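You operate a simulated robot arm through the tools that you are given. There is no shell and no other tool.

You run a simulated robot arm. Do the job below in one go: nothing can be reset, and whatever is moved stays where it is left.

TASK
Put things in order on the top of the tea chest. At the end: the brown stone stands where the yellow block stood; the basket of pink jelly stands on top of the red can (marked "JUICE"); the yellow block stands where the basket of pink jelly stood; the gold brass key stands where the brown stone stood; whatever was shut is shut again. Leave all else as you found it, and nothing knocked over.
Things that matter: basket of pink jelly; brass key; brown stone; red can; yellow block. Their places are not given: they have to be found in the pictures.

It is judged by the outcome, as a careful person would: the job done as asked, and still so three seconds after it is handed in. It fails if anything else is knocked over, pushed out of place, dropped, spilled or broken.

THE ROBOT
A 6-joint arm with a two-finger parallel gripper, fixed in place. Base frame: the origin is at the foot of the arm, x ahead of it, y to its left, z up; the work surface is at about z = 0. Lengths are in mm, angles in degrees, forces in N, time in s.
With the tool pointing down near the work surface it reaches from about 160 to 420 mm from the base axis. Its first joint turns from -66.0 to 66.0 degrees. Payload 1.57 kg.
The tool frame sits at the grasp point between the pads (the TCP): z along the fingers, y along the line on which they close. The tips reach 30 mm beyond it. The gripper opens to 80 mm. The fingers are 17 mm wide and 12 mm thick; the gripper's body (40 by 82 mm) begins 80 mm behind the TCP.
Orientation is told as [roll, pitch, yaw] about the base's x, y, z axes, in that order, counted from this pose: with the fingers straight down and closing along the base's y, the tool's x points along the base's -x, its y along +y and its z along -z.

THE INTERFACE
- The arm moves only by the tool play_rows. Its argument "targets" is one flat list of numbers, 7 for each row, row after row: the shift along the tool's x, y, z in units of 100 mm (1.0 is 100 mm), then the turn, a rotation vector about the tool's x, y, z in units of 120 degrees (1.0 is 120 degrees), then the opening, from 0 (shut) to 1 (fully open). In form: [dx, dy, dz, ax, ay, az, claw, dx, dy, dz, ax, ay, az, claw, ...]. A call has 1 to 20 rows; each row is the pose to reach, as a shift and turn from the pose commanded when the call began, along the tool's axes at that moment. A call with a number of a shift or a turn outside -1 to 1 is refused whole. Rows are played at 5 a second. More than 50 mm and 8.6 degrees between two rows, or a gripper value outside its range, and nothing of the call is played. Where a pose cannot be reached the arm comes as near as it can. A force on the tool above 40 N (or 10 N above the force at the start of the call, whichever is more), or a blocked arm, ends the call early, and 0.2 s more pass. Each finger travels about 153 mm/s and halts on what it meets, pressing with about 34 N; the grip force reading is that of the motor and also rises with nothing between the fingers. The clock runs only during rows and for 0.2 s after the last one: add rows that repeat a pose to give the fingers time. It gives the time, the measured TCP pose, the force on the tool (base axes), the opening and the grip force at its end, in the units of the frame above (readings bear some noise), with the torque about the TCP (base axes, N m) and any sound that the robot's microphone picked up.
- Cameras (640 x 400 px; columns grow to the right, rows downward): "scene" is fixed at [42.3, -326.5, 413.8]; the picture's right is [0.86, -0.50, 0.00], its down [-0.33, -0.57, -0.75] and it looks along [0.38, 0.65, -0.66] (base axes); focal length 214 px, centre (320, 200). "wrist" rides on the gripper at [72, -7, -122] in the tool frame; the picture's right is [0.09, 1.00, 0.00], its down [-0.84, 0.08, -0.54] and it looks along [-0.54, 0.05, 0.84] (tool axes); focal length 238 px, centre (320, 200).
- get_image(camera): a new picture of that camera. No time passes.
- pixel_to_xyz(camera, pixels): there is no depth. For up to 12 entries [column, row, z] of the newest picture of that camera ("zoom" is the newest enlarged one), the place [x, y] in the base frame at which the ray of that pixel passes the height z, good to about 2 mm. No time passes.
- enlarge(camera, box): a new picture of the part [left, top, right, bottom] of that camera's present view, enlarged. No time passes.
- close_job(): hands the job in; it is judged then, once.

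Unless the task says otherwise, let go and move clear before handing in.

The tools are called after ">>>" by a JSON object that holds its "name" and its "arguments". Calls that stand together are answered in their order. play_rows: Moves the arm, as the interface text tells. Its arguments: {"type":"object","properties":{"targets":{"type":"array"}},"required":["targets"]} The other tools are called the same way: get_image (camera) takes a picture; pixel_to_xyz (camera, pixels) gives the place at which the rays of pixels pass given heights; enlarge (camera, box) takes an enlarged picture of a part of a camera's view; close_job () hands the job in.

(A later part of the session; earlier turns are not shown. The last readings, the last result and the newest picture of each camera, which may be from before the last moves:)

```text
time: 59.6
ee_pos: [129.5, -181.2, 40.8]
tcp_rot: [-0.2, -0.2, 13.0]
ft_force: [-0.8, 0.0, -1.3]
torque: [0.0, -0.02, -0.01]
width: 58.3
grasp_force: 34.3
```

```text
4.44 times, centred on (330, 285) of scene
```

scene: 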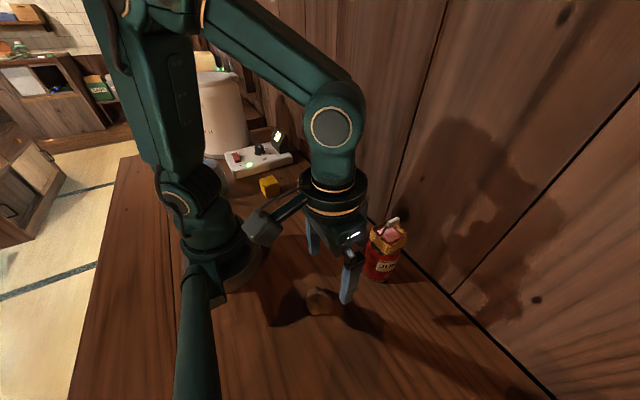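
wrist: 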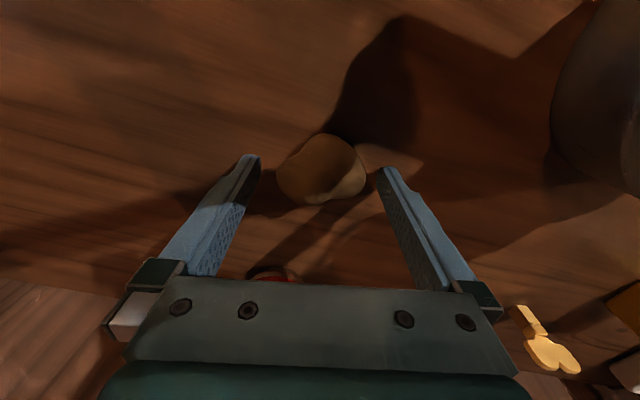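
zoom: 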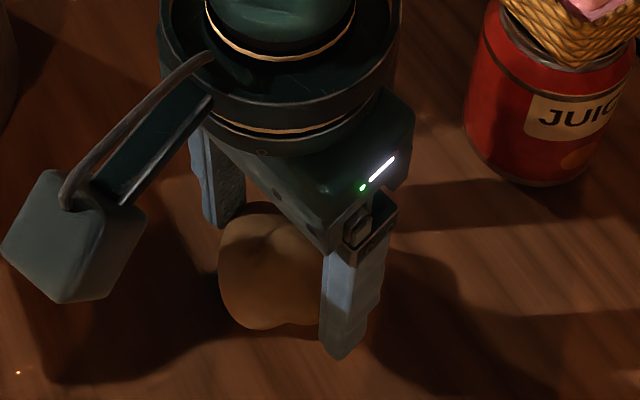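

The stone is held firmly without turning. I'll lift to z≈85 and carry it diagonally to the block's old place.

>>> {"name": "play_rows", "arguments": {"targets": [0, 0, -0.08, 0, 0, 0, 0.5, 0, 0, -0.2, 0, 0, 0, 0.5, 0, 0, -0.34, 0, 0, 0, 0.5, 0, 0, -0.45, 0, 0, 0, 0.5, -0.04, -0.08, -0.47, 0, 0, 0, 0.5, -0.1, -0.2, -0.47, 0, 0, 0, 0.5, -0.19, -0.37, -0.47, 0, 0, 0, 0.5, -0.28, -0.54, -0.47, 0, 0, 0, 0.5, -0.352, -0.69, -0.47, 0, 0, 0, 0.5]}}

>>> {"name": "play_rows", "arguments": {"targets": [-0.08, -0.15, 0, 0, 0, 0, 0.5, -0.16, -0.32, 0, 0, 0, 0, 0.5, -0.24, -0.48, 0, 0, 0, 0, 0.5, -0.31, -0.61, 0, 0, 0, 0, 0.5, -0.352, -0.69, 0, 0, 0, 0, 0.5, -0.352, -0.69, 0, 0, 0, 0, 0.5]}}

>>> {"name": "get_image", "arguments": {"camera": "wrist"}}

>>> {"name": "get_image", "arguments": {"camera": "scene"}}

```text
time: 61.6
ee_pos: [180.7, -241.5, 88.1]
tcp_rot: [-0.3, 0.0, 12.9]
ft_force: [0.4, 0.7, -1.5]
torque: [-0.01, -0.01, 0.0]
width: 58.3
grasp_force: 34.3
```

```text
time: 63.0
ee_pos: [230.0, -299.9, 87.3]
tcp_rot: [-0.2, -0.1, 12.9]
ft_force: [-0.7, -0.1, -0.3]
torque: [0.02, -0.02, 0.03]
width: 58.4
grasp_force: 33.9
```

```text
taken
```

wrist: 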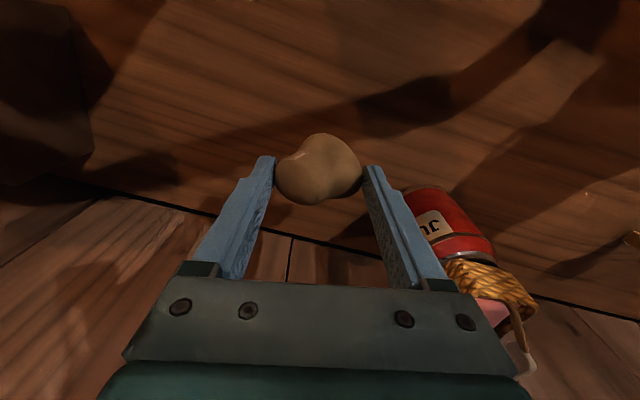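

```text
taken
```

scene: 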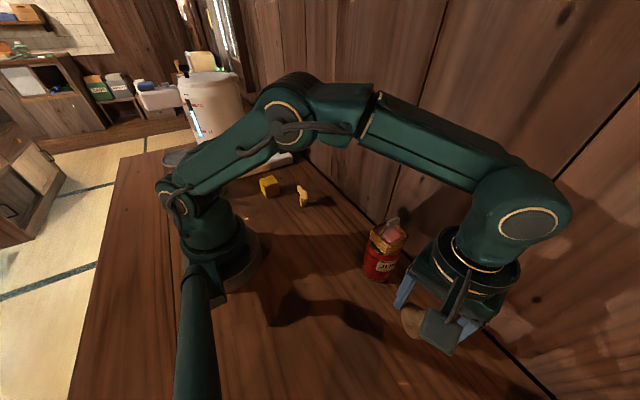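

The stone is over (230,-300), still steady. I'll lower to about 3 mm above its resting height.

>>> {"name": "play_rows", "arguments": {"targets": [0, 0, 0.1, 0, 0, 0, 0.5, 0, 0, 0.22, 0, 0, 0, 0.5, 0, 0, 0.34, 0, 0, 0, 0.5, 0, 0, 0.43, 0, 0, 0, 0.5, 0, 0, 0.485, 0, 0, 0, 0.5, 0, 0, 0.485, 0, 0, 0, 0.5]}}

>>> {"name": "play_rows", "arguments": {"targets": [0, 0, 0.01, 0, 0, 0, 0.5, 0, 0, 0.02, 0, 0, 0, 0.5, 0, 0, 0.02, 0, 0, 0, 0.5]}}

```text
time: 64.4
ee_pos: [229.6, -301.0, 41.3]
tcp_rot: [-0.2, -0.1, 12.9]
ft_force: [0.0, -0.4, -0.6]
torque: [-0.01, -0.03, 0.01]
width: 58.4
grasp_force: 33.5
```

```text
time: 65.2
ee_pos: [230.1, -300.3, 38.3]
tcp_rot: [-0.1, -0.1, 12.9]
ft_force: [0.2, 0.3, -0.9]
torque: [0.01, -0.02, 0.01]
width: 58.6
grasp_force: 34.1
```

No contact yet at z≈38.3. I'll go down another 1.5 mm and then in small steps.

>>> {"name": "play_rows", "arguments": {"targets": [0, 0, 0.008, 0, 0, 0, 0.5, 0, 0, 0.015, 0, 0, 0, 0.5, 0, 0, 0.015, 0, 0, 0, 0.5]}}

>>> {"name": "play_rows", "arguments": {"targets": [0, 0, 0.007, 0, 0, 0, 0.5, 0, 0, 0.007, 0, 0, 0, 0.5]}}

```text
time: 66.0
ee_pos: [230.4, -302.1, 37.8]
tcp_rot: [-0.2, -0.2, 13.0]
ft_force: [-0.4, 0.4, -0.9]
torque: [0.0, 0.01, 0.02]
width: 58.5
grasp_force: 33.2
```

```text
time: 66.6
ee_pos: [229.5, -299.5, 36.7]
tcp_rot: [-0.3, -0.2, 12.8]
ft_force: [-0.2, -0.7, -1.4]
torque: [0.0, -0.02, -0.03]
width: 58.5
grasp_force: 33.9
```

>>> {"name": "play_rows", "arguments": {"targets": [0, 0, 0.007, 0, 0, 0, 0.5, 0, 0, 0.007, 0, 0, 0, 0.5]}}

>>> {"name": "enlarge", "arguments": {"camera": "scene", "box": [370, 290, 470, 370]}}

```text
time: 67.2
ee_pos: [228.7, -299.3, 36.0]
tcp_rot: [-0.2, -0.1, 12.8]
ft_force: [-0.2, 0.4, -0.5]
torque: [0.01, 0.02, -0.01]
width: 58.3
grasp_force: 34.1
```

```text
5.00 times, centred on (420, 330) of scene
```

zoom: 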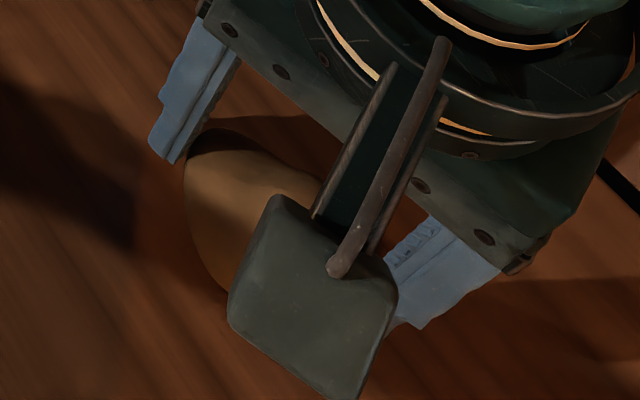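

Force still near zero at z≈36.0, so it is not yet down. Another small step.

>>> {"name": "play_rows", "arguments": {"targets": [0, 0, 0.007, 0, 0, 0, 0.5, 0, 0, 0.007, 0, 0, 0, 0.5]}}

>>> {"name": "play_rows", "arguments": {"targets": [0, 0, 0.005, 0, 0, 0, 0.5, 0, 0, 0.005, 0, 0, 0, 0.5]}}

```text
time: 67.8
ee_pos: [229.3, -299.4, 34.4]
tcp_rot: [-0.2, -0.1, 12.9]
ft_force: [0.5, 1.1, 0.6]
torque: [0.0, 0.0, 0.02]
width: 58.4
grasp_force: 33.9
```

```text
time: 68.4
ee_pos: [229.1, -300.0, 35.6]
tcp_rot: [-0.3, -0.1, 13.0]
ft_force: [-0.1, -1.2, 8.1]
torque: [-0.05, 0.09, -0.01]
width: 58.3
grasp_force: 34.0
```

The stone is down (8 N up at z≈35). I'll open the fingers gently and rise.

>>> {"name": "play_rows", "arguments": {"targets": [0, 0, -0.003, 0, 0, 0, 0.74, 0, 0, -0.003, 0, 0, 0, 0.78, 0, 0, -0.003, 0, 0, 0, 0.85, 0, 0, -0.003, 0, 0, 0, 0.95, 0, 0, -0.003, 0, 0, 0, 1, 0, 0, -0.003, 0, 0, 0, 1]}}

>>> {"name": "play_rows", "arguments": {"targets": [0, 0, -0.1, 0, 0, 0, 1, 0, 0, -0.25, 0, 0, 0, 1, 0, 0, -0.45, 0, 0, 0, 1, 0, 0, -0.65, 0, 0, 0, 1, 0, 0, -0.85, 0, 0, 0, 1, 0, 0, -0.85, 0, 0, 0, 1]}}

>>> {"name": "get_image", "arguments": {"camera": "wrist"}}

>>> {"name": "get_image", "arguments": {"camera": "scene"}}

```text
time: 69.8
ee_pos: [230.3, -299.6, 34.1]
tcp_rot: [-0.2, 0.0, 12.9]
ft_force: [0.1, 0.8, 0.1]
torque: [-0.02, 0.03, 0.02]
width: 80.1
grasp_force: 0.0
```

```text
time: 71.2
ee_pos: [229.5, -298.7, 119.6]
tcp_rot: [-0.1, -0.1, 12.9]
ft_force: [0.0, 0.9, -0.1]
torque: [-0.01, -0.01, 0.03]
width: 80.1
grasp_force: 0.0
```

```text
taken
```

wrist: 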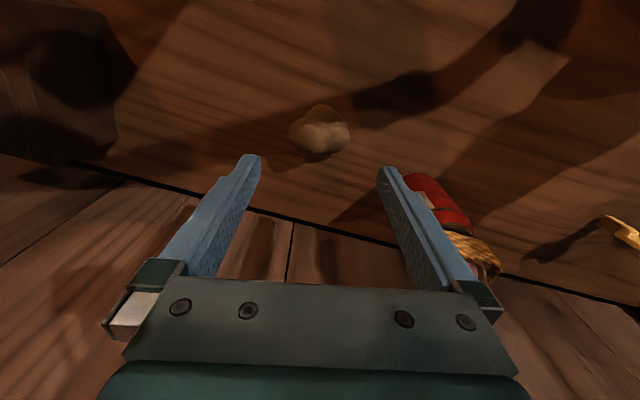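

```text
taken
```

scene: 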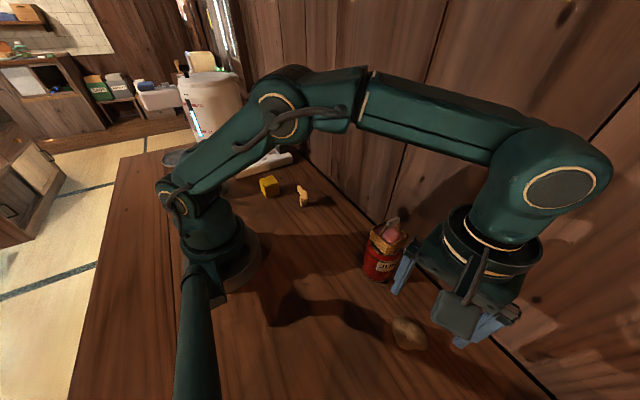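

The stone now stands where the block stood (scene (408,333)). I'll measure its spot, then move inward and up, turning back to yaw 0, to head for the key.

>>> {"name": "pixel_to_xyz", "arguments": {"camera": "wrist", "pixels": [[289, 132, 18], [350, 134, 18], [322, 104, 12], [315, 154, 18]]}}

>>> {"name": "play_rows", "arguments": {"targets": [0.03, 0.1, -0.12, 0, 0, 0.02, 1, 0.08, 0.26, -0.28, 0, 0, 0.045, 1, 0.13, 0.43, -0.46, 0, 0, 0.07, 1, 0.18, 0.6, -0.64, 0, 0, 0.09, 1, 0.23, 0.75, -0.8, 0, 0, 0.108, 1, 0.253, 0.859, -0.88, 0, 0, 0.108, 1, 0.253, 0.859, -0.88, 0, 0, 0.108, 1]}}

>>> {"name": "get_image", "arguments": {"camera": "scene"}}

```text
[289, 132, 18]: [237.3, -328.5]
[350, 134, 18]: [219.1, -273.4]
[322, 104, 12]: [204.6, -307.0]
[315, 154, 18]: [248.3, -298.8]
```

```text
time: 72.8
ee_pos: [184.6, -219.9, 208.0]
tcp_rot: [-0.2, -0.1, 0.0]
ft_force: [-0.8, -0.4, 0.2]
torque: [0.03, -0.01, -0.01]
width: 79.9
grasp_force: 0.0
```

```text
taken
```

scene: 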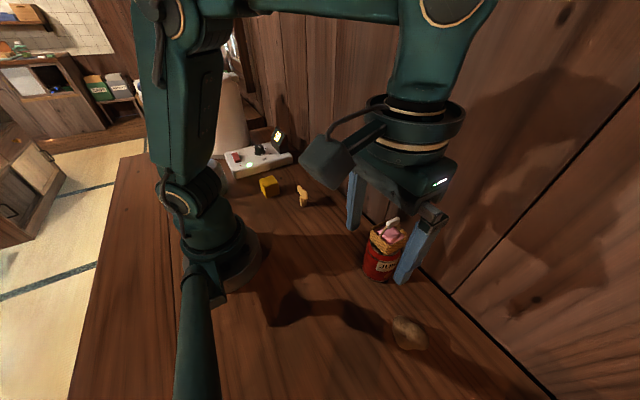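

The stone measures centred at about (226.5,-301), right on the block's old spot. Now on to the key in +y hops at z≈207.

>>> {"name": "play_rows", "arguments": {"targets": [0, 0.25, 0, 0, 0, 0, 1, 0, 0.5, 0, 0, 0, 0, 1, 0, 0.75, 0, 0, 0, 0, 1, 0, 1, 0, 0, 0, 0, 1]}}

>>> {"name": "play_rows", "arguments": {"targets": [0, 0.25, 0, 0, 0, 0, 1, 0, 0.5, 0, 0, 0, 0, 1, 0, 0.75, 0, 0, 0, 0, 1, 0, 1, 0, 0, 0, 0, 1]}}

>>> {"name": "play_rows", "arguments": {"targets": [0, 0.25, 0.1, 0, 0, 0, 1, 0, 0.5, 0.25, 0, 0, 0, 1, 0, 0.75, 0.4, 0, 0, 0, 1, 0, 1, 0.5, 0, 0, 0, 1, 0, 1, 0.5, 0, 0, 0, 1]}}

>>> {"name": "get_image", "arguments": {"camera": "wrist"}}

>>> {"name": "get_image", "arguments": {"camera": "scene"}}

```text
time: 73.8
ee_pos: [184.7, -118.6, 207.9]
tcp_rot: [-0.2, -0.1, 0.0]
ft_force: [0.8, 0.8, 0.4]
torque: [0.01, 0.0, 0.0]
width: 80.0
grasp_force: 0.0
```

```text
time: 74.8
ee_pos: [184.0, -20.6, 207.9]
tcp_rot: [-0.2, -0.1, 0.1]
ft_force: [0.4, -0.4, 0.9]
torque: [-0.01, 0.01, 0.0]
width: 79.9
grasp_force: 0.0
```

```text
time: 76.0
ee_pos: [186.4, 80.2, 155.7]
tcp_rot: [-0.2, -0.1, 0.0]
ft_force: [0.0, 0.3, -0.6]
torque: [0.0, 0.02, 0.01]
width: 79.8
grasp_force: 0.1
```

```text
taken
```

wrist: 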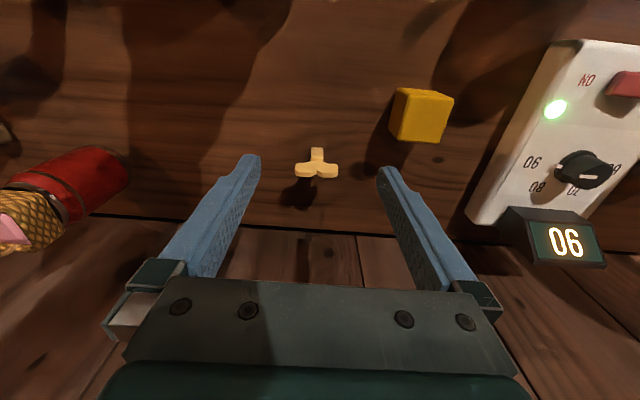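

```text
taken
```

scene: 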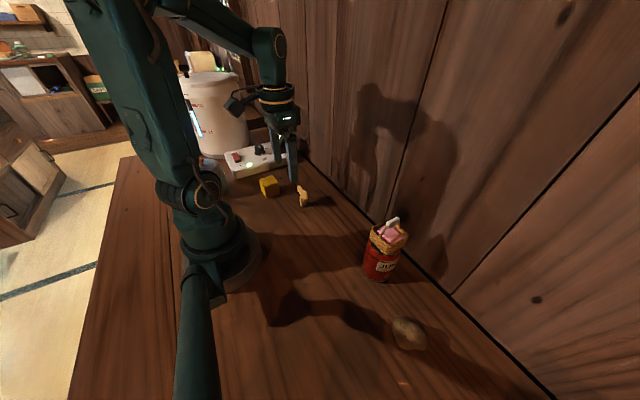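

The key is at wrist (317,163), between the fingers' columns. I'll enlarge it in both views.

>>> {"name": "enlarge", "arguments": {"camera": "wrist", "box": [285, 140, 349, 190]}}

>>> {"name": "enlarge", "arguments": {"camera": "scene", "box": [280, 175, 328, 215]}}

```text
8.00 times, centred on (317, 165) of wrist
```

zoom: 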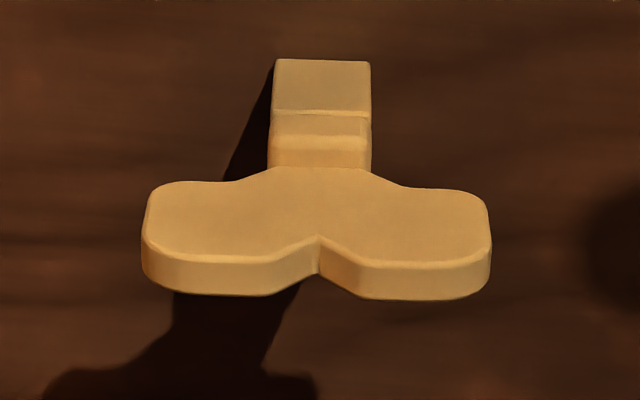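

```text
10.00 times, centred on (304, 195) of scene
```

zoom: 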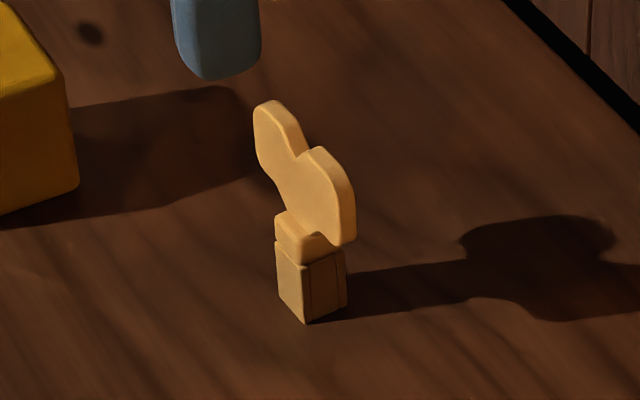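

The key is a butterfly-winged winding key: a small square foot, a neck, and a thin wing plate across y. I'll triangulate its foot and wings.

>>> {"name": "pixel_to_xyz", "arguments": {"camera": "wrist", "pixels": [[311.4, 147.5, 0], [323.25, 147.75, 0], [311, 154.1, 20], [323.25, 154.6, 20], [295.75, 176, 45], [337.6, 177.25, 45], [295.75, 176, 50], [337.6, 177.25, 50], [295.5, 172, 45], [338, 172.5, 45], [311, 161, 25], [323, 161, 25]]}}

>>> {"name": "pixel_to_xyz", "arguments": {"camera": "scene", "pixels": [[302.3, 207.2, 0], [306.8, 205.5, 0], [299.8, 204, 0], [298.5, 185.2, 45], [298.5, 185.2, 50], [304.2, 190, 45], [304.2, 190, 50], [302.3, 201.5, 20], [302.3, 201.5, 17], [307.5, 196, 40], [297.5, 189, 40]]}}

```text
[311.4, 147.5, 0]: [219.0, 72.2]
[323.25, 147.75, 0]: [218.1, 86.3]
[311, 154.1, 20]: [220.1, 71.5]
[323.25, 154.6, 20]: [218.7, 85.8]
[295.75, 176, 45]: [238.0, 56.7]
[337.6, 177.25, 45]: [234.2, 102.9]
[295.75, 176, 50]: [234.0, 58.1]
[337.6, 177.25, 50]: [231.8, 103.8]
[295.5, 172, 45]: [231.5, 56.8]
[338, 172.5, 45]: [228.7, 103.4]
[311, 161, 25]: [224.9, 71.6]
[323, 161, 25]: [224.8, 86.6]
```

```text
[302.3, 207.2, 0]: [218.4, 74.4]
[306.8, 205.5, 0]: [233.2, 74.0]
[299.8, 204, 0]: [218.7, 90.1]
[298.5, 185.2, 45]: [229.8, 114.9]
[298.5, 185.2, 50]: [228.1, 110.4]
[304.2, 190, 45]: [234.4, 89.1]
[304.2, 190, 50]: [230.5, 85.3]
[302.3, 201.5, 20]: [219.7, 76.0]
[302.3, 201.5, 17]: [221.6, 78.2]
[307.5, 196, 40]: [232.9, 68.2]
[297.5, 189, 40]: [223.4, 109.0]
```

The key's foot is about 14 mm square centred at (225.5,80), its wing plate spans y 57–103 and stands about 55 high. I'll grip the plate across its thickness, so I'll turn the gripper by +91° while moving above it at z≈155.

>>> {"name": "play_rows", "arguments": {"targets": [-0.03, 0, 0, 0, 0, -0.063, 1, -0.065, 0, 0, 0, 0, -0.126, 1, -0.1, 0, 0, 0, 0, -0.19, 1, -0.13, 0, 0, 0, 0, -0.253, 1, -0.165, 0, 0, 0, 0, -0.316, 1, -0.2, 0, 0, 0, 0, -0.379, 1, -0.23, 0, 0, 0, 0, -0.442, 1, -0.265, 0, 0, 0, 0, -0.505, 1, -0.3, 0, 0, 0, 0, -0.569, 1, -0.33, 0, 0, 0, 0, -0.632, 1, -0.365, 0, 0, 0, 0, -0.695, 1, -0.396, 0, 0, 0, 0, -0.758, 1, -0.396, 0, 0, 0, 0, -0.758, 1]}}

>>> {"name": "get_image", "arguments": {"camera": "wrist"}}

>>> {"name": "get_image", "arguments": {"camera": "scene"}}

```text
time: 78.8
ee_pos: [225.9, 78.8, 156.8]
tcp_rot: [-0.1, 0.2, 91.1]
ft_force: [0.3, -0.5, -1.0]
torque: [0.03, 0.01, 0.02]
width: 79.7
grasp_force: 0.1
```

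```text
taken
```

wrist: 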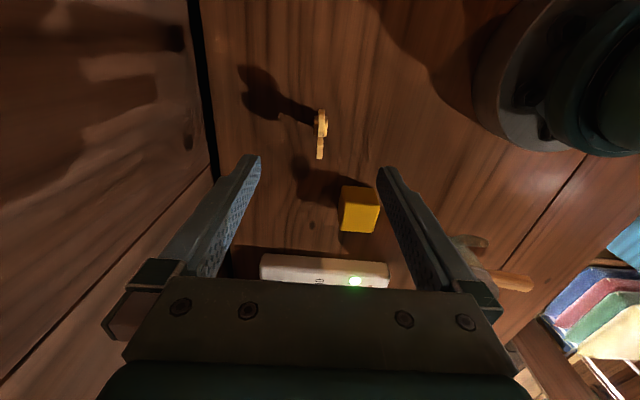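

```text
taken
```

scene: 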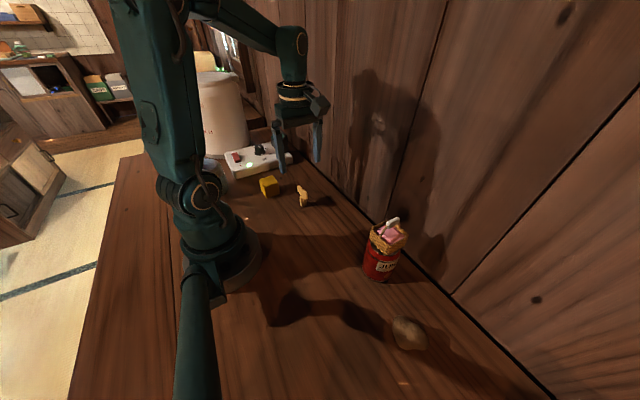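

The gripper has turned; the key's plate is edge-on at wrist (321,130), in line with the tool's centre column. I'll enlarge it.

>>> {"name": "enlarge", "arguments": {"camera": "wrist", "box": [281, 100, 361, 170]}}

```text
5.71 times, centred on (321, 135) of wrist
```

zoom: 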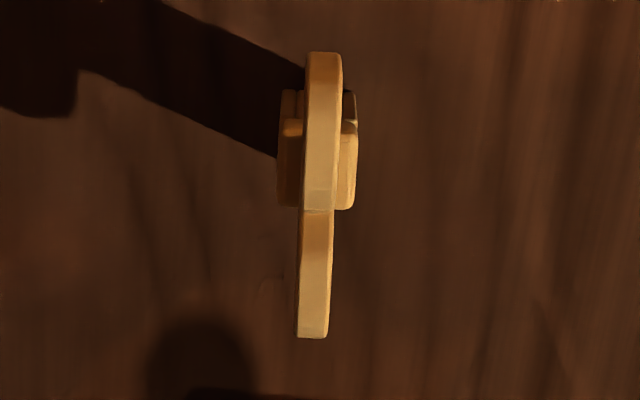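

The plate is about 6 mm thick, centred on the tool line and turned about 3° further. I'll trim the yaw by 3° and descend to z≈75.

>>> {"name": "play_rows", "arguments": {"targets": [-0.01, 0, 0.1, 0, 0, -0.012, 1, -0.01, 0, 0.25, 0, 0, -0.025, 1, -0.01, 0, 0.42, 0, 0, -0.025, 1, -0.01, 0, 0.58, 0, 0, -0.025, 1, -0.01, 0, 0.72, 0, 0, -0.025, 1, -0.01, 0, 0.81, 0, 0, -0.025, 1, -0.01, 0, 0.81, 0, 0, -0.025, 1]}}

>>> {"name": "get_image", "arguments": {"camera": "wrist"}}

>>> {"name": "enlarge", "arguments": {"camera": "wrist", "box": [261, 110, 381, 200]}}

>>> {"name": "enlarge", "arguments": {"camera": "scene", "box": [260, 160, 350, 220]}}

```text
time: 80.4
ee_pos: [224.5, 79.4, 75.0]
tcp_rot: [-0.2, 0.1, 94.0]
ft_force: [0.8, -0.9, 0.5]
torque: [-0.02, 0.0, -0.01]
width: 80.1
grasp_force: 0.0
```

```text
taken
```

wrist: 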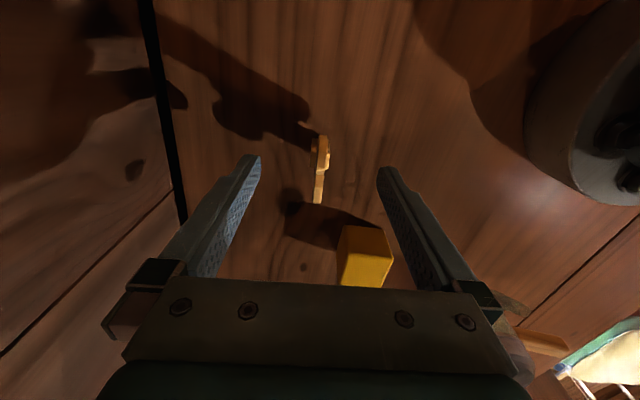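

```text
4.44 times, centred on (321, 155) of wrist
```

zoom: 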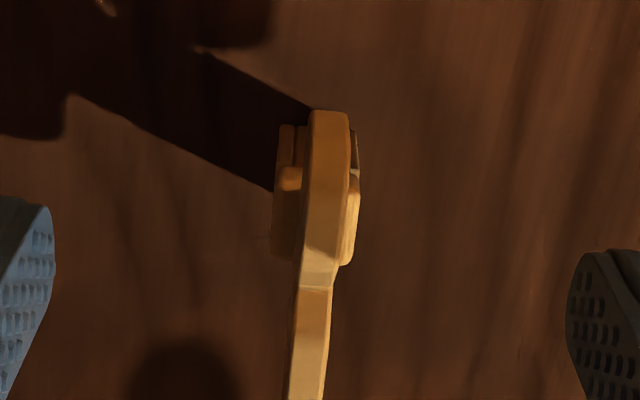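

```text
6.67 times, centred on (305, 190) of scene
```

zoom: 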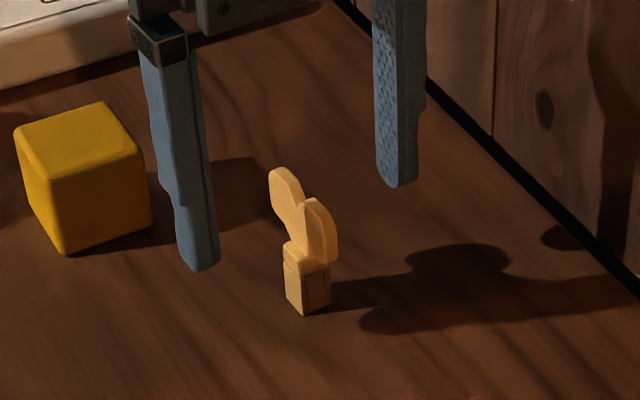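

Well aligned. I'll descend 18 mm more (tips at about z 27, beside the wing plate) and close.

>>> {"name": "play_rows", "arguments": {"targets": [0, 0, 0.06, 0, 0, 0, 1, 0, 0, 0.13, 0, 0, 0, 1, 0, 0, 0.18, 0, 0, 0, 1, 0, 0, 0.18, 0, 0, 0, 0.75, 0, 0, 0.18, 0, 0, 0, 0.5, 0, 0, 0.18, 0, 0, 0, 0.3, 0, 0, 0.18, 0, 0, 0, 0.18, 0, 0, 0.18, 0, 0, 0, 0.18]}}

>>> {"name": "get_image", "arguments": {"camera": "wrist"}}

>>> {"name": "enlarge", "arguments": {"camera": "wrist", "box": [261, 120, 381, 210]}}

>>> {"name": "enlarge", "arguments": {"camera": "scene", "box": [260, 160, 350, 220]}}

```text
time: 82.2
ee_pos: [223.7, 80.6, 57.7]
tcp_rot: [-0.1, 0.3, 93.9]
ft_force: [0.1, -0.4, 0.2]
torque: [0.0, -0.03, -0.02]
width: 15.0
grasp_force: 0.8
```

```text
taken
```

wrist: 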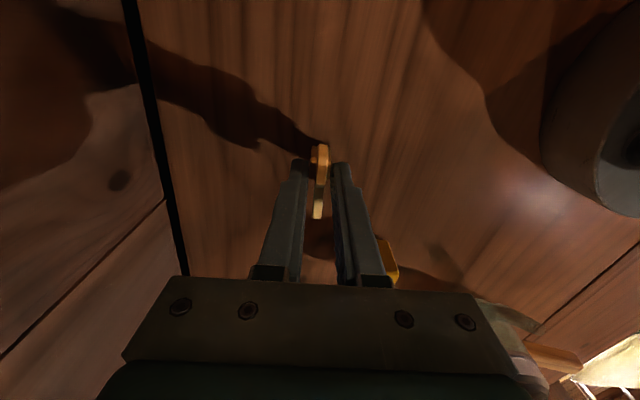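

```text
4.44 times, centred on (321, 165) of wrist
```

zoom: 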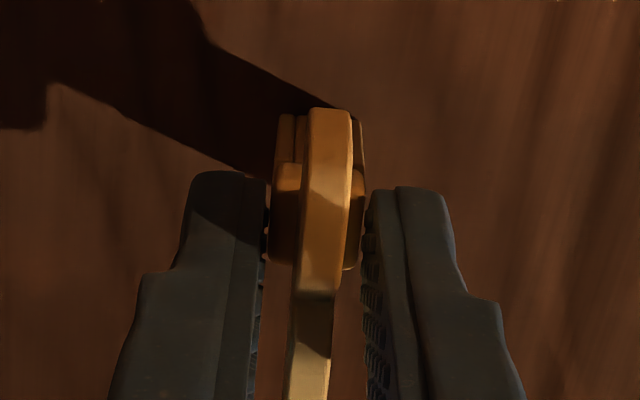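

```text
6.67 times, centred on (305, 190) of scene
```

zoom: 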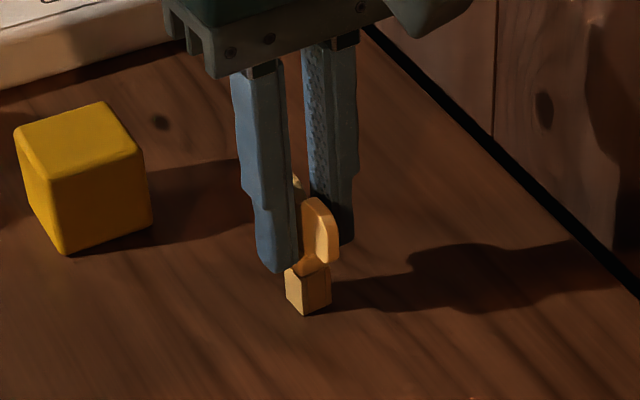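

The fingers straddle the plate at 15 mm, evenly on both sides. I'll close to grip the plate.

>>> {"name": "play_rows", "arguments": {"targets": [0, 0, 0, 0, 0, 0, 0.14, 0, 0, 0, 0, 0, 0, 0.1, 0, 0, 0, 0, 0, 0, 0.05, 0, 0, 0, 0, 0, 0, 0, 0, 0, 0, 0, 0, 0, 0]}}

>>> {"name": "get_image", "arguments": {"camera": "wrist"}}

>>> {"name": "enlarge", "arguments": {"camera": "wrist", "box": [261, 120, 381, 210]}}

>>> {"name": "enlarge", "arguments": {"camera": "scene", "box": [260, 160, 350, 220]}}

```text
time: 83.4
ee_pos: [225.1, 80.2, 58.2]
tcp_rot: [-0.1, 0.2, 93.8]
ft_force: [-0.8, -0.1, 0.3]
torque: [0.0, 0.01, 0.02]
width: 13.2
grasp_force: 29.8
```

```text
taken
```

wrist: 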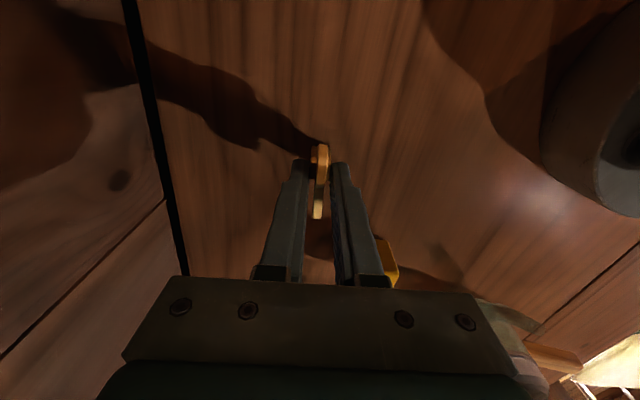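

```text
4.44 times, centred on (321, 165) of wrist
```

zoom: 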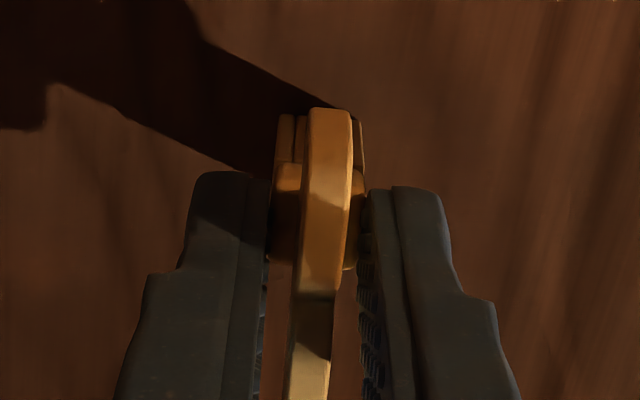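

```text
6.67 times, centred on (305, 190) of scene
```

zoom: 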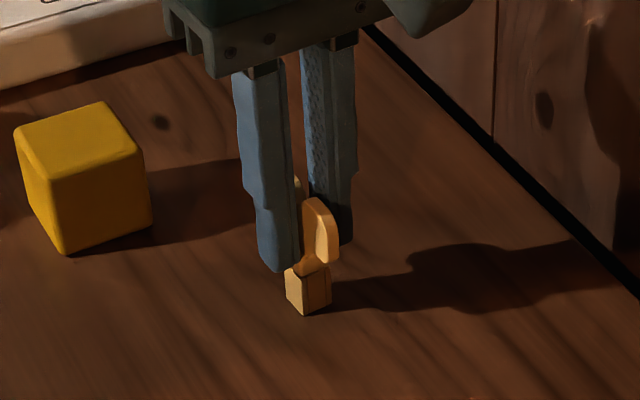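

The fingers stopped at 13.2 mm, so they are on the key's thicker hub rather than the plate. I'll open slightly, go 12 mm lower so more of the neck and foot is held, and close again.

>>> {"name": "play_rows", "arguments": {"targets": [0, 0, 0, 0, 0, 0, 0.2, 0, 0, 0, 0, 0, 0, 0.25, 0, 0, 0.04, 0, 0, 0, 0.25, 0, 0, 0.08, 0, 0, 0, 0.25, 0, 0, 0.12, 0, 0, 0, 0.25, 0, 0, 0.12, 0, 0, 0, 0.25]}}

>>> {"name": "get_image", "arguments": {"camera": "wrist"}}

>>> {"name": "enlarge", "arguments": {"camera": "wrist", "box": [261, 120, 381, 210]}}

>>> {"name": "enlarge", "arguments": {"camera": "scene", "box": [260, 160, 350, 220]}}

```text
time: 84.8
ee_pos: [226.2, 80.1, 45.8]
tcp_rot: [-0.1, 0.1, 93.9]
ft_force: [0.0, -0.3, 0.1]
torque: [-0.02, 0.02, 0.06]
width: 19.8
grasp_force: 0.0
```

```text
taken
```

wrist: 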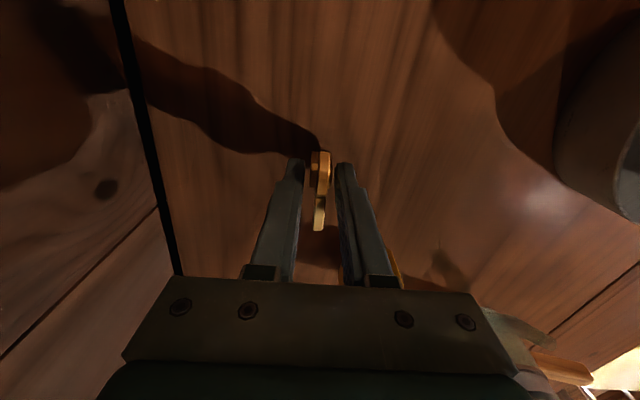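

```text
4.44 times, centred on (321, 165) of wrist
```

zoom: 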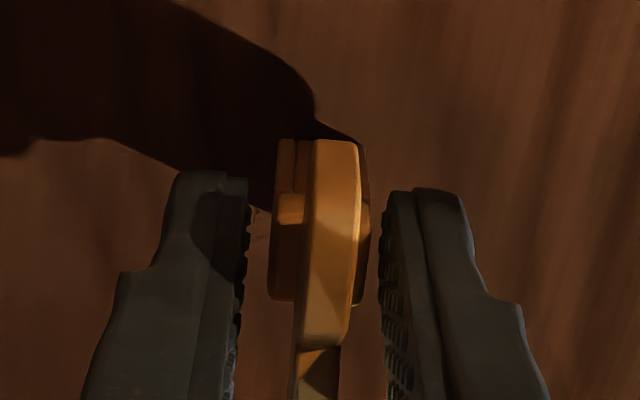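

```text
6.67 times, centred on (305, 190) of scene
```

zoom: 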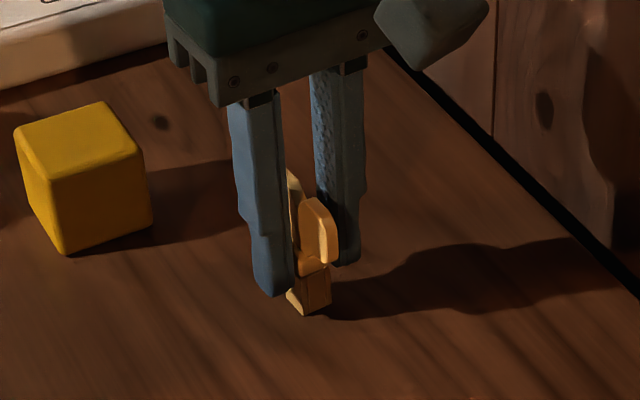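

The key still stands upright between the fingers. I'll close on it.

>>> {"name": "play_rows", "arguments": {"targets": [0, 0, 0, 0, 0, 0, 0.2, 0, 0, 0, 0, 0, 0, 0.16, 0, 0, 0, 0, 0, 0, 0.1, 0, 0, 0, 0, 0, 0, 0.05, 0, 0, 0, 0, 0, 0, 0.05]}}

>>> {"name": "enlarge", "arguments": {"camera": "wrist", "box": [261, 120, 381, 210]}}

>>> {"name": "enlarge", "arguments": {"camera": "scene", "box": [260, 160, 350, 220]}}

```text
time: 86.0
ee_pos: [225.7, 80.5, 45.7]
tcp_rot: [-0.1, 0.2, 93.9]
ft_force: [0.1, 0.4, -0.1]
torque: [0.02, 0.01, -0.04]
width: 13.5
grasp_force: 30.0
```

```text
4.44 times, centred on (321, 165) of wrist
```

zoom: 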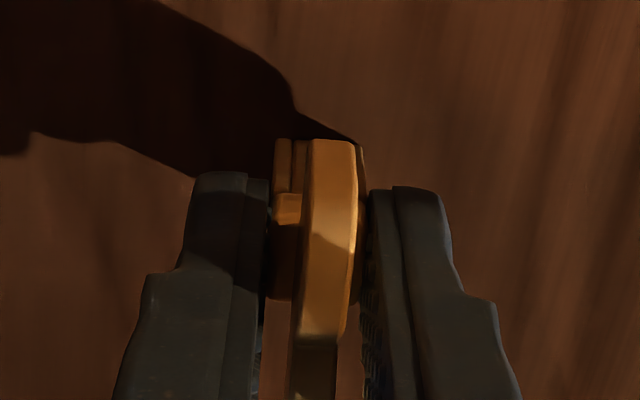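

```text
6.67 times, centred on (305, 190) of scene
```

zoom: 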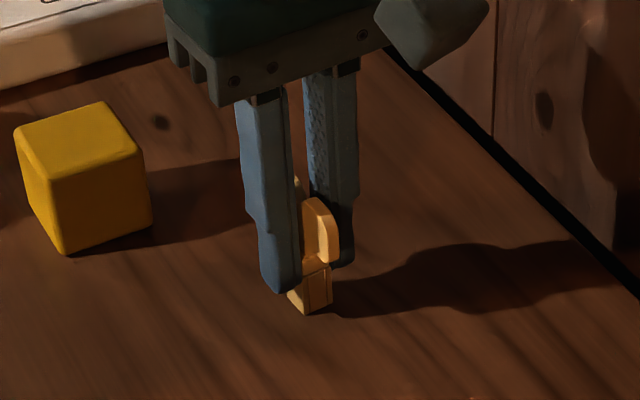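

Gripped at 13.5 mm with 30 N, key still upright. I'll lift it 8 mm as a test.

>>> {"name": "play_rows", "arguments": {"targets": [0, 0, -0.015, 0, 0, 0, 0.05, 0, 0, -0.03, 0, 0, 0, 0.05, 0, 0, -0.08, 0, 0, 0, 0.05, 0, 0, -0.08, 0, 0, 0, 0.05]}}

>>> {"name": "enlarge", "arguments": {"camera": "wrist", "box": [261, 120, 381, 210]}}

>>> {"name": "enlarge", "arguments": {"camera": "scene", "box": [260, 160, 350, 220]}}

```text
time: 87.0
ee_pos: [225.7, 79.1, 54.6]
tcp_rot: [-0.1, 0.2, 94.0]
ft_force: [-0.4, 0.1, -0.7]
torque: [0.02, 0.02, 0.03]
width: 13.7
grasp_force: 29.9
```

```text
4.44 times, centred on (321, 165) of wrist
```

zoom: 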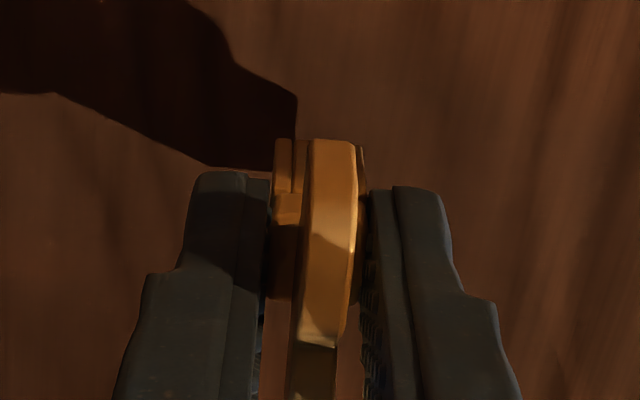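

```text
6.67 times, centred on (305, 190) of scene
```

zoom: 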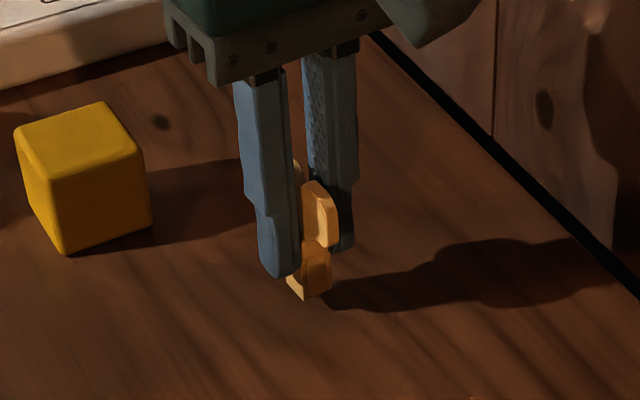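

The key is held upright (foot = TCP z − 45.7). I'll raise it 95 mm, then carry it toward −y while turning back to yaw 0.

>>> {"name": "play_rows", "arguments": {"targets": [0, 0, -0.12, 0, 0, 0, 0.05, 0, 0, -0.28, 0, 0, 0, 0.05, 0, 0, -0.46, 0, 0, 0, 0.05, 0, 0, -0.64, 0, 0, 0, 0.05, 0, 0, -0.82, 0, 0, 0, 0.05, 0, 0, -0.95, 0, 0, 0, 0.05]}}

>>> {"name": "play_rows", "arguments": {"targets": [0.04, 0.02, 0, 0, 0, 0.04, 0.05, 0.09, 0.05, 0, 0, 0, 0.1, 0.05, 0.15, 0.09, 0, 0, 0, 0.16, 0.05, 0.21, 0.125, 0, 0, 0, 0.22, 0.05, 0.27, 0.16, 0, 0, 0, 0.28, 0.05, 0.33, 0.195, 0, 0, 0, 0.34, 0.05, 0.39, 0.23, 0, 0, 0, 0.4, 0.05, 0.45, 0.265, 0, 0, 0, 0.46, 0.05, 0.51, 0.3, 0, 0, 0, 0.52, 0.05, 0.57, 0.335, 0, 0, 0, 0.58, 0.05, 0.63, 0.37, 0, 0, 0, 0.64, 0.05, 0.69, 0.405, 0, 0, 0, 0.7, 0.05, 0.74, 0.435, 0, 0, 0, 0.75, 0.05, 0.77, 0.455, 0, 0, 0, 0.783, 0.05]}}

>>> {"name": "get_image", "arguments": {"camera": "wrist"}}

>>> {"name": "get_image", "arguments": {"camera": "scene"}}

```text
time: 88.4
ee_pos: [225.8, 79.3, 150.7]
tcp_rot: [-0.1, 0.3, 94.0]
ft_force: [-0.4, -0.5, 0.0]
torque: [0.02, 0.01, 0.02]
width: 13.7
grasp_force: 30.6
```

```text
time: 91.4
ee_pos: [186.0, -0.7, 148.8]
tcp_rot: [-0.2, -0.1, -0.2]
ft_force: [-0.7, 0.0, 0.3]
torque: [0.01, -0.02, 0.02]
width: 13.7
grasp_force: 30.1
```

```text
taken
```

wrist: 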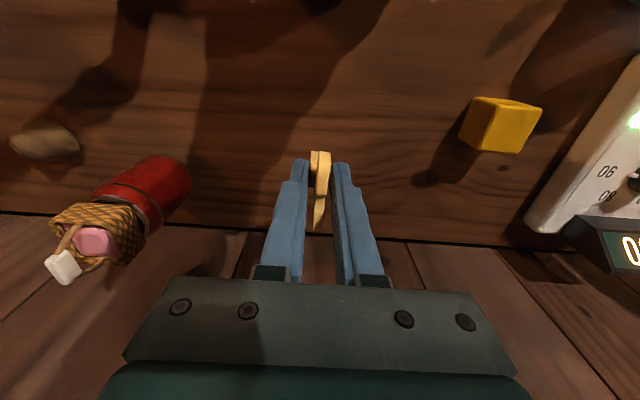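

```text
taken
```

scene: 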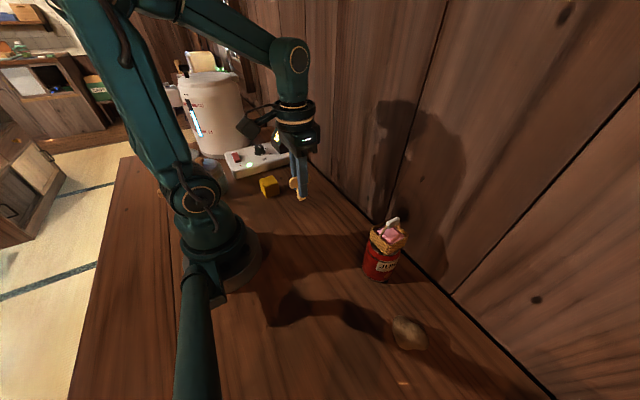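

The key is held steady. I'll carry on to −y and then inward to the stone's old place at (126.5,-180.5).

>>> {"name": "play_rows", "arguments": {"targets": [0, -0.1, 0, 0, 0, 0, 0.05, 0, -0.28, 0, 0, 0, 0, 0.05, 0, -0.46, 0, 0, 0, 0, 0.05, 0, -0.64, 0, 0, 0, 0, 0.05, 0, -0.82, 0, 0, 0, 0, 0.05, 0, -1, 0, 0, 0, 0, 0.05]}}

>>> {"name": "play_rows", "arguments": {"targets": [0.1, -0.16, 0.05, 0, 0, 0, 0.05, 0.22, -0.32, 0.12, 0, 0, 0, 0.05, 0.34, -0.48, 0.22, 0, 0, 0, 0.05, 0.46, -0.63, 0.32, 0, 0, 0, 0.05, 0.56, -0.75, 0.42, 0, 0, 0, 0.05, 0.595, -0.8, 0.5, 0, 0, 0, 0.05, 0.595, -0.8, 0.5, 0, 0, 0, 0.05]}}

>>> {"name": "get_image", "arguments": {"camera": "wrist"}}

>>> {"name": "get_image", "arguments": {"camera": "scene"}}

```text
time: 92.8
ee_pos: [184.1, -99.7, 149.0]
tcp_rot: [-0.3, -0.2, -0.1]
ft_force: [-0.3, 0.8, 0.3]
torque: [0.0, 0.03, 0.01]
width: 13.8
grasp_force: 30.3
```

```text
time: 94.4
ee_pos: [123.8, -179.7, 100.6]
tcp_rot: [-0.2, -0.1, 0.0]
ft_force: [-0.1, -0.5, -0.6]
torque: [0.06, 0.03, -0.02]
width: 13.9
grasp_force: 29.8
```

```text
taken
```

wrist: 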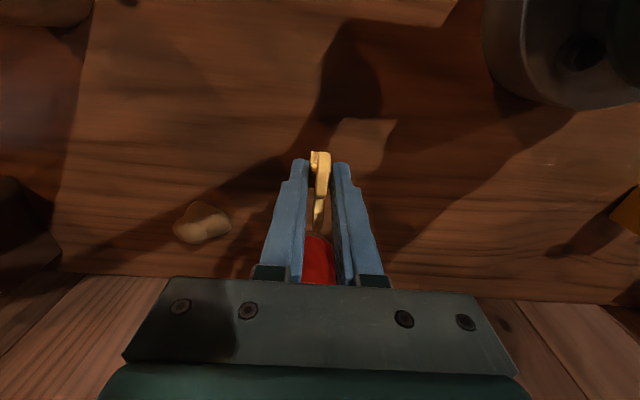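

```text
taken
```

scene: 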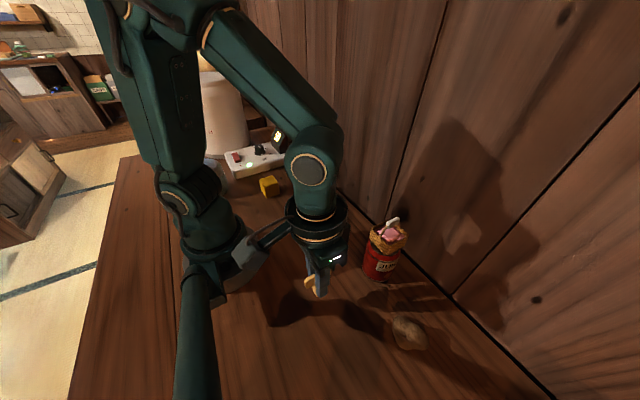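

The key hangs upright over the stone's old place. I'll lower it to about 3 mm above the table.

>>> {"name": "play_rows", "arguments": {"targets": [-0.01, 0, 0.1, 0, 0, 0, 0.05, -0.01, 0, 0.22, 0, 0, 0, 0.05, -0.01, 0, 0.34, 0, 0, 0, 0.05, -0.01, 0, 0.44, 0, 0, 0, 0.05, -0.01, 0, 0.505, 0, 0, 0, 0.05, -0.01, 0, 0.505, 0, 0, 0, 0.05]}}

>>> {"name": "enlarge", "arguments": {"camera": "scene", "box": [270, 240, 390, 330]}}

>>> {"name": "enlarge", "arguments": {"camera": "wrist", "box": [261, 120, 381, 210]}}

```text
time: 95.8
ee_pos: [127.8, -179.4, 48.2]
tcp_rot: [-0.2, -0.1, -0.1]
ft_force: [0.1, 0.3, -0.9]
torque: [0.01, -0.03, -0.02]
width: 13.9
grasp_force: 30.2
```

```text
4.44 times, centred on (330, 285) of scene
```

zoom: 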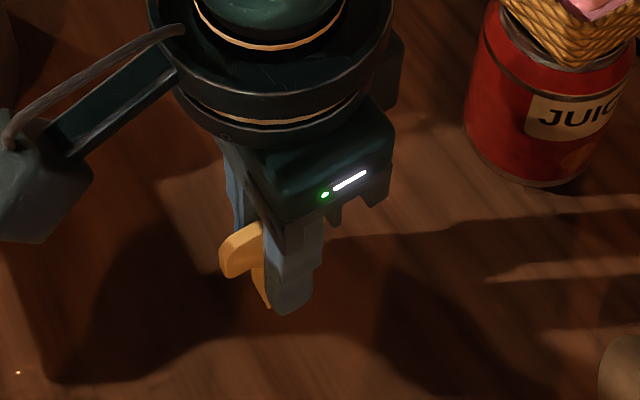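

```text
4.44 times, centred on (321, 165) of wrist
```

zoom: 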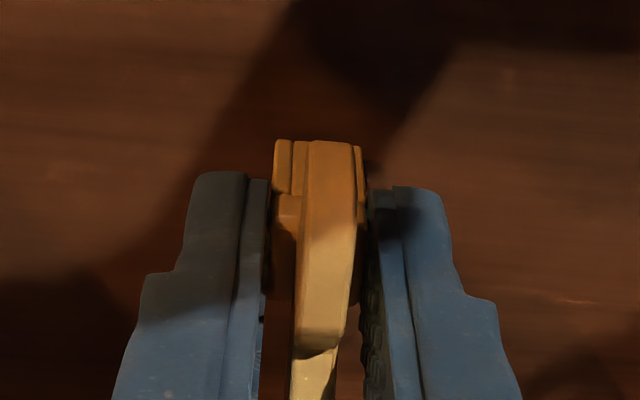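

No contact yet at z≈48. I'll lower in small steps until it touches.

>>> {"name": "play_rows", "arguments": {"targets": [0, 0, 0.008, 0, 0, 0, 0.05, 0, 0, 0.015, 0, 0, 0, 0.05, 0, 0, 0.015, 0, 0, 0, 0.05]}}

>>> {"name": "play_rows", "arguments": {"targets": [0, 0, 0.006, 0, 0, 0, 0.05, 0, 0, 0.006, 0, 0, 0, 0.05]}}

>>> {"name": "play_rows", "arguments": {"targets": [0, 0, 0.006, 0, 0, 0, 0.05, 0, 0, 0.006, 0, 0, 0, 0.05]}}

```text
time: 96.6
ee_pos: [126.5, -178.5, 46.4]
tcp_rot: [-0.2, -0.1, 0.0]
ft_force: [0.3, -0.8, -0.8]
torque: [0.01, 0.02, 0.02]
width: 13.7
grasp_force: 30.7
```

```text
time: 97.2
ee_pos: [125.5, -179.6, 46.9]
tcp_rot: [-0.2, 0.0, 0.0]
ft_force: [0.5, 0.0, -1.0]
torque: [0.02, 0.0, 0.01]
width: 13.9
grasp_force: 30.3
```

```text
time: 97.8
ee_pos: [126.8, -178.8, 46.2]
tcp_rot: [-0.3, -0.1, 0.0]
ft_force: [0.3, -0.3, -0.5]
torque: [-0.03, -0.02, -0.01]
width: 13.6
grasp_force: 30.4
```

Still no contact (z≈46). Continuing in 0.6 mm steps.

>>> {"name": "play_rows", "arguments": {"targets": [0, 0, 0.006, 0, 0, 0, 0.05, 0, 0, 0.006, 0, 0, 0, 0.05]}}

>>> {"name": "play_rows", "arguments": {"targets": [0, 0, 0.005, 0, 0, 0, 0.05, 0, 0, 0.005, 0, 0, 0, 0.05]}}

```text
time: 98.4
ee_pos: [125.8, -180.2, 46.8]
tcp_rot: [-0.1, -0.1, 0.0]
ft_force: [0.5, -0.7, -1.3]
torque: [-0.02, -0.02, -0.02]
width: 13.7
grasp_force: 30.0
```

```text
time: 99.0
ee_pos: [127.3, -180.0, 45.7]
tcp_rot: [-0.2, -0.1, 0.1]
ft_force: [-3.0, 0.0, 14.0]
torque: [0.05, 0.23, -0.02]
width: 13.6
grasp_force: 30.5
```

Contact: 14 N, on the near edge of the key's foot. I'll check the key for tilt before letting go.

>>> {"name": "get_image", "arguments": {"camera": "wrist"}}

>>> {"name": "enlarge", "arguments": {"camera": "wrist", "box": [281, 130, 361, 190]}}

>>> {"name": "enlarge", "arguments": {"camera": "scene", "box": [300, 270, 360, 315]}}

```text
taken
```

wrist: 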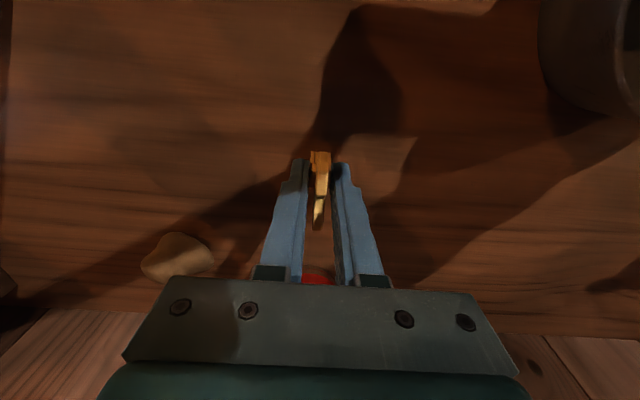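

```text
6.67 times, centred on (321, 160) of wrist
```

zoom: 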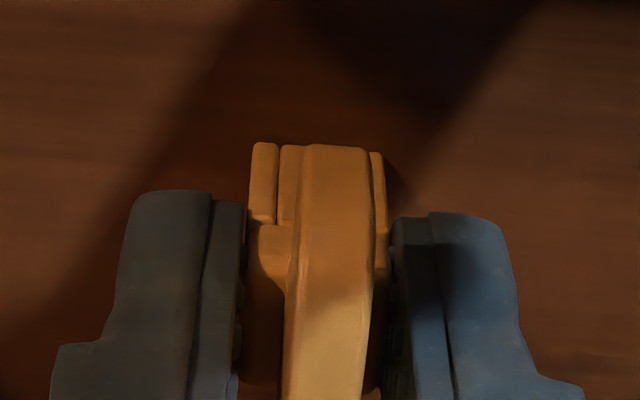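

```text
8.89 times, centred on (330, 292) of scene
```

zoom: 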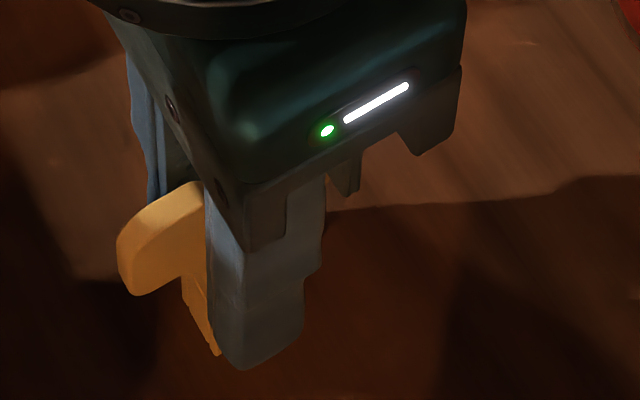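

The key looks upright and seated. I'll ease off 0.4 mm and open the fingers gradually.

>>> {"name": "play_rows", "arguments": {"targets": [0, 0, -0.004, 0, 0, 0, 0.05, 0, 0, -0.004, 0, 0, 0, 0.17, 0, 0, -0.004, 0, 0, 0, 0.18, 0, 0, -0.004, 0, 0, 0, 0.2, 0, 0, -0.004, 0, 0, 0, 0.23, 0, 0, -0.004, 0, 0, 0, 0.28, 0, 0, -0.004, 0, 0, 0, 0.36, 0, 0, -0.004, 0, 0, 0, 0.45, 0, 0, -0.004, 0, 0, 0, 0.45]}}

>>> {"name": "get_image", "arguments": {"camera": "wrist"}}

>>> {"name": "enlarge", "arguments": {"camera": "wrist", "box": [261, 120, 381, 210]}}

>>> {"name": "enlarge", "arguments": {"camera": "scene", "box": [290, 265, 370, 325]}}

```text
time: 101.0
ee_pos: [127.3, -179.6, 45.5]
tcp_rot: [-0.2, -0.2, 0.0]
ft_force: [-0.4, -0.1, 0.3]
torque: [-0.01, -0.01, 0.0]
width: 35.9
grasp_force: 0.1
```

```text
taken
```

wrist: 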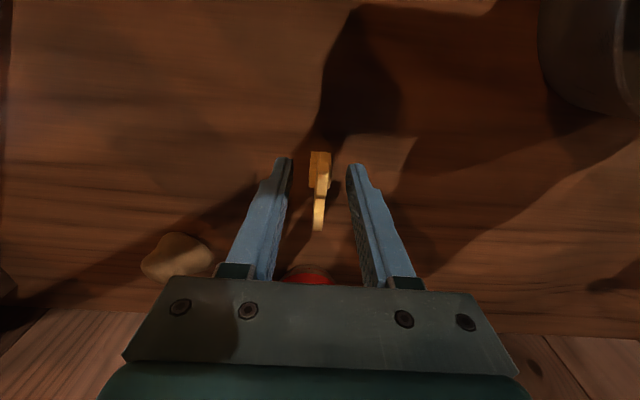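

```text
4.44 times, centred on (321, 165) of wrist
```

zoom: 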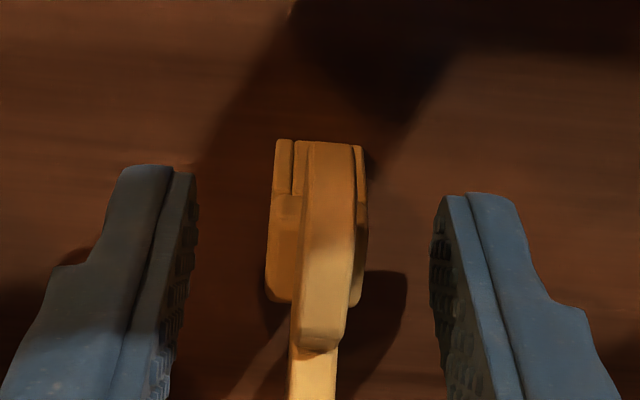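

```text
6.67 times, centred on (330, 295) of scene
```

zoom: 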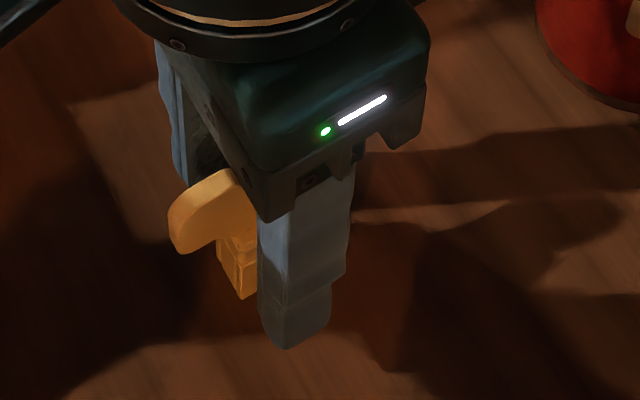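

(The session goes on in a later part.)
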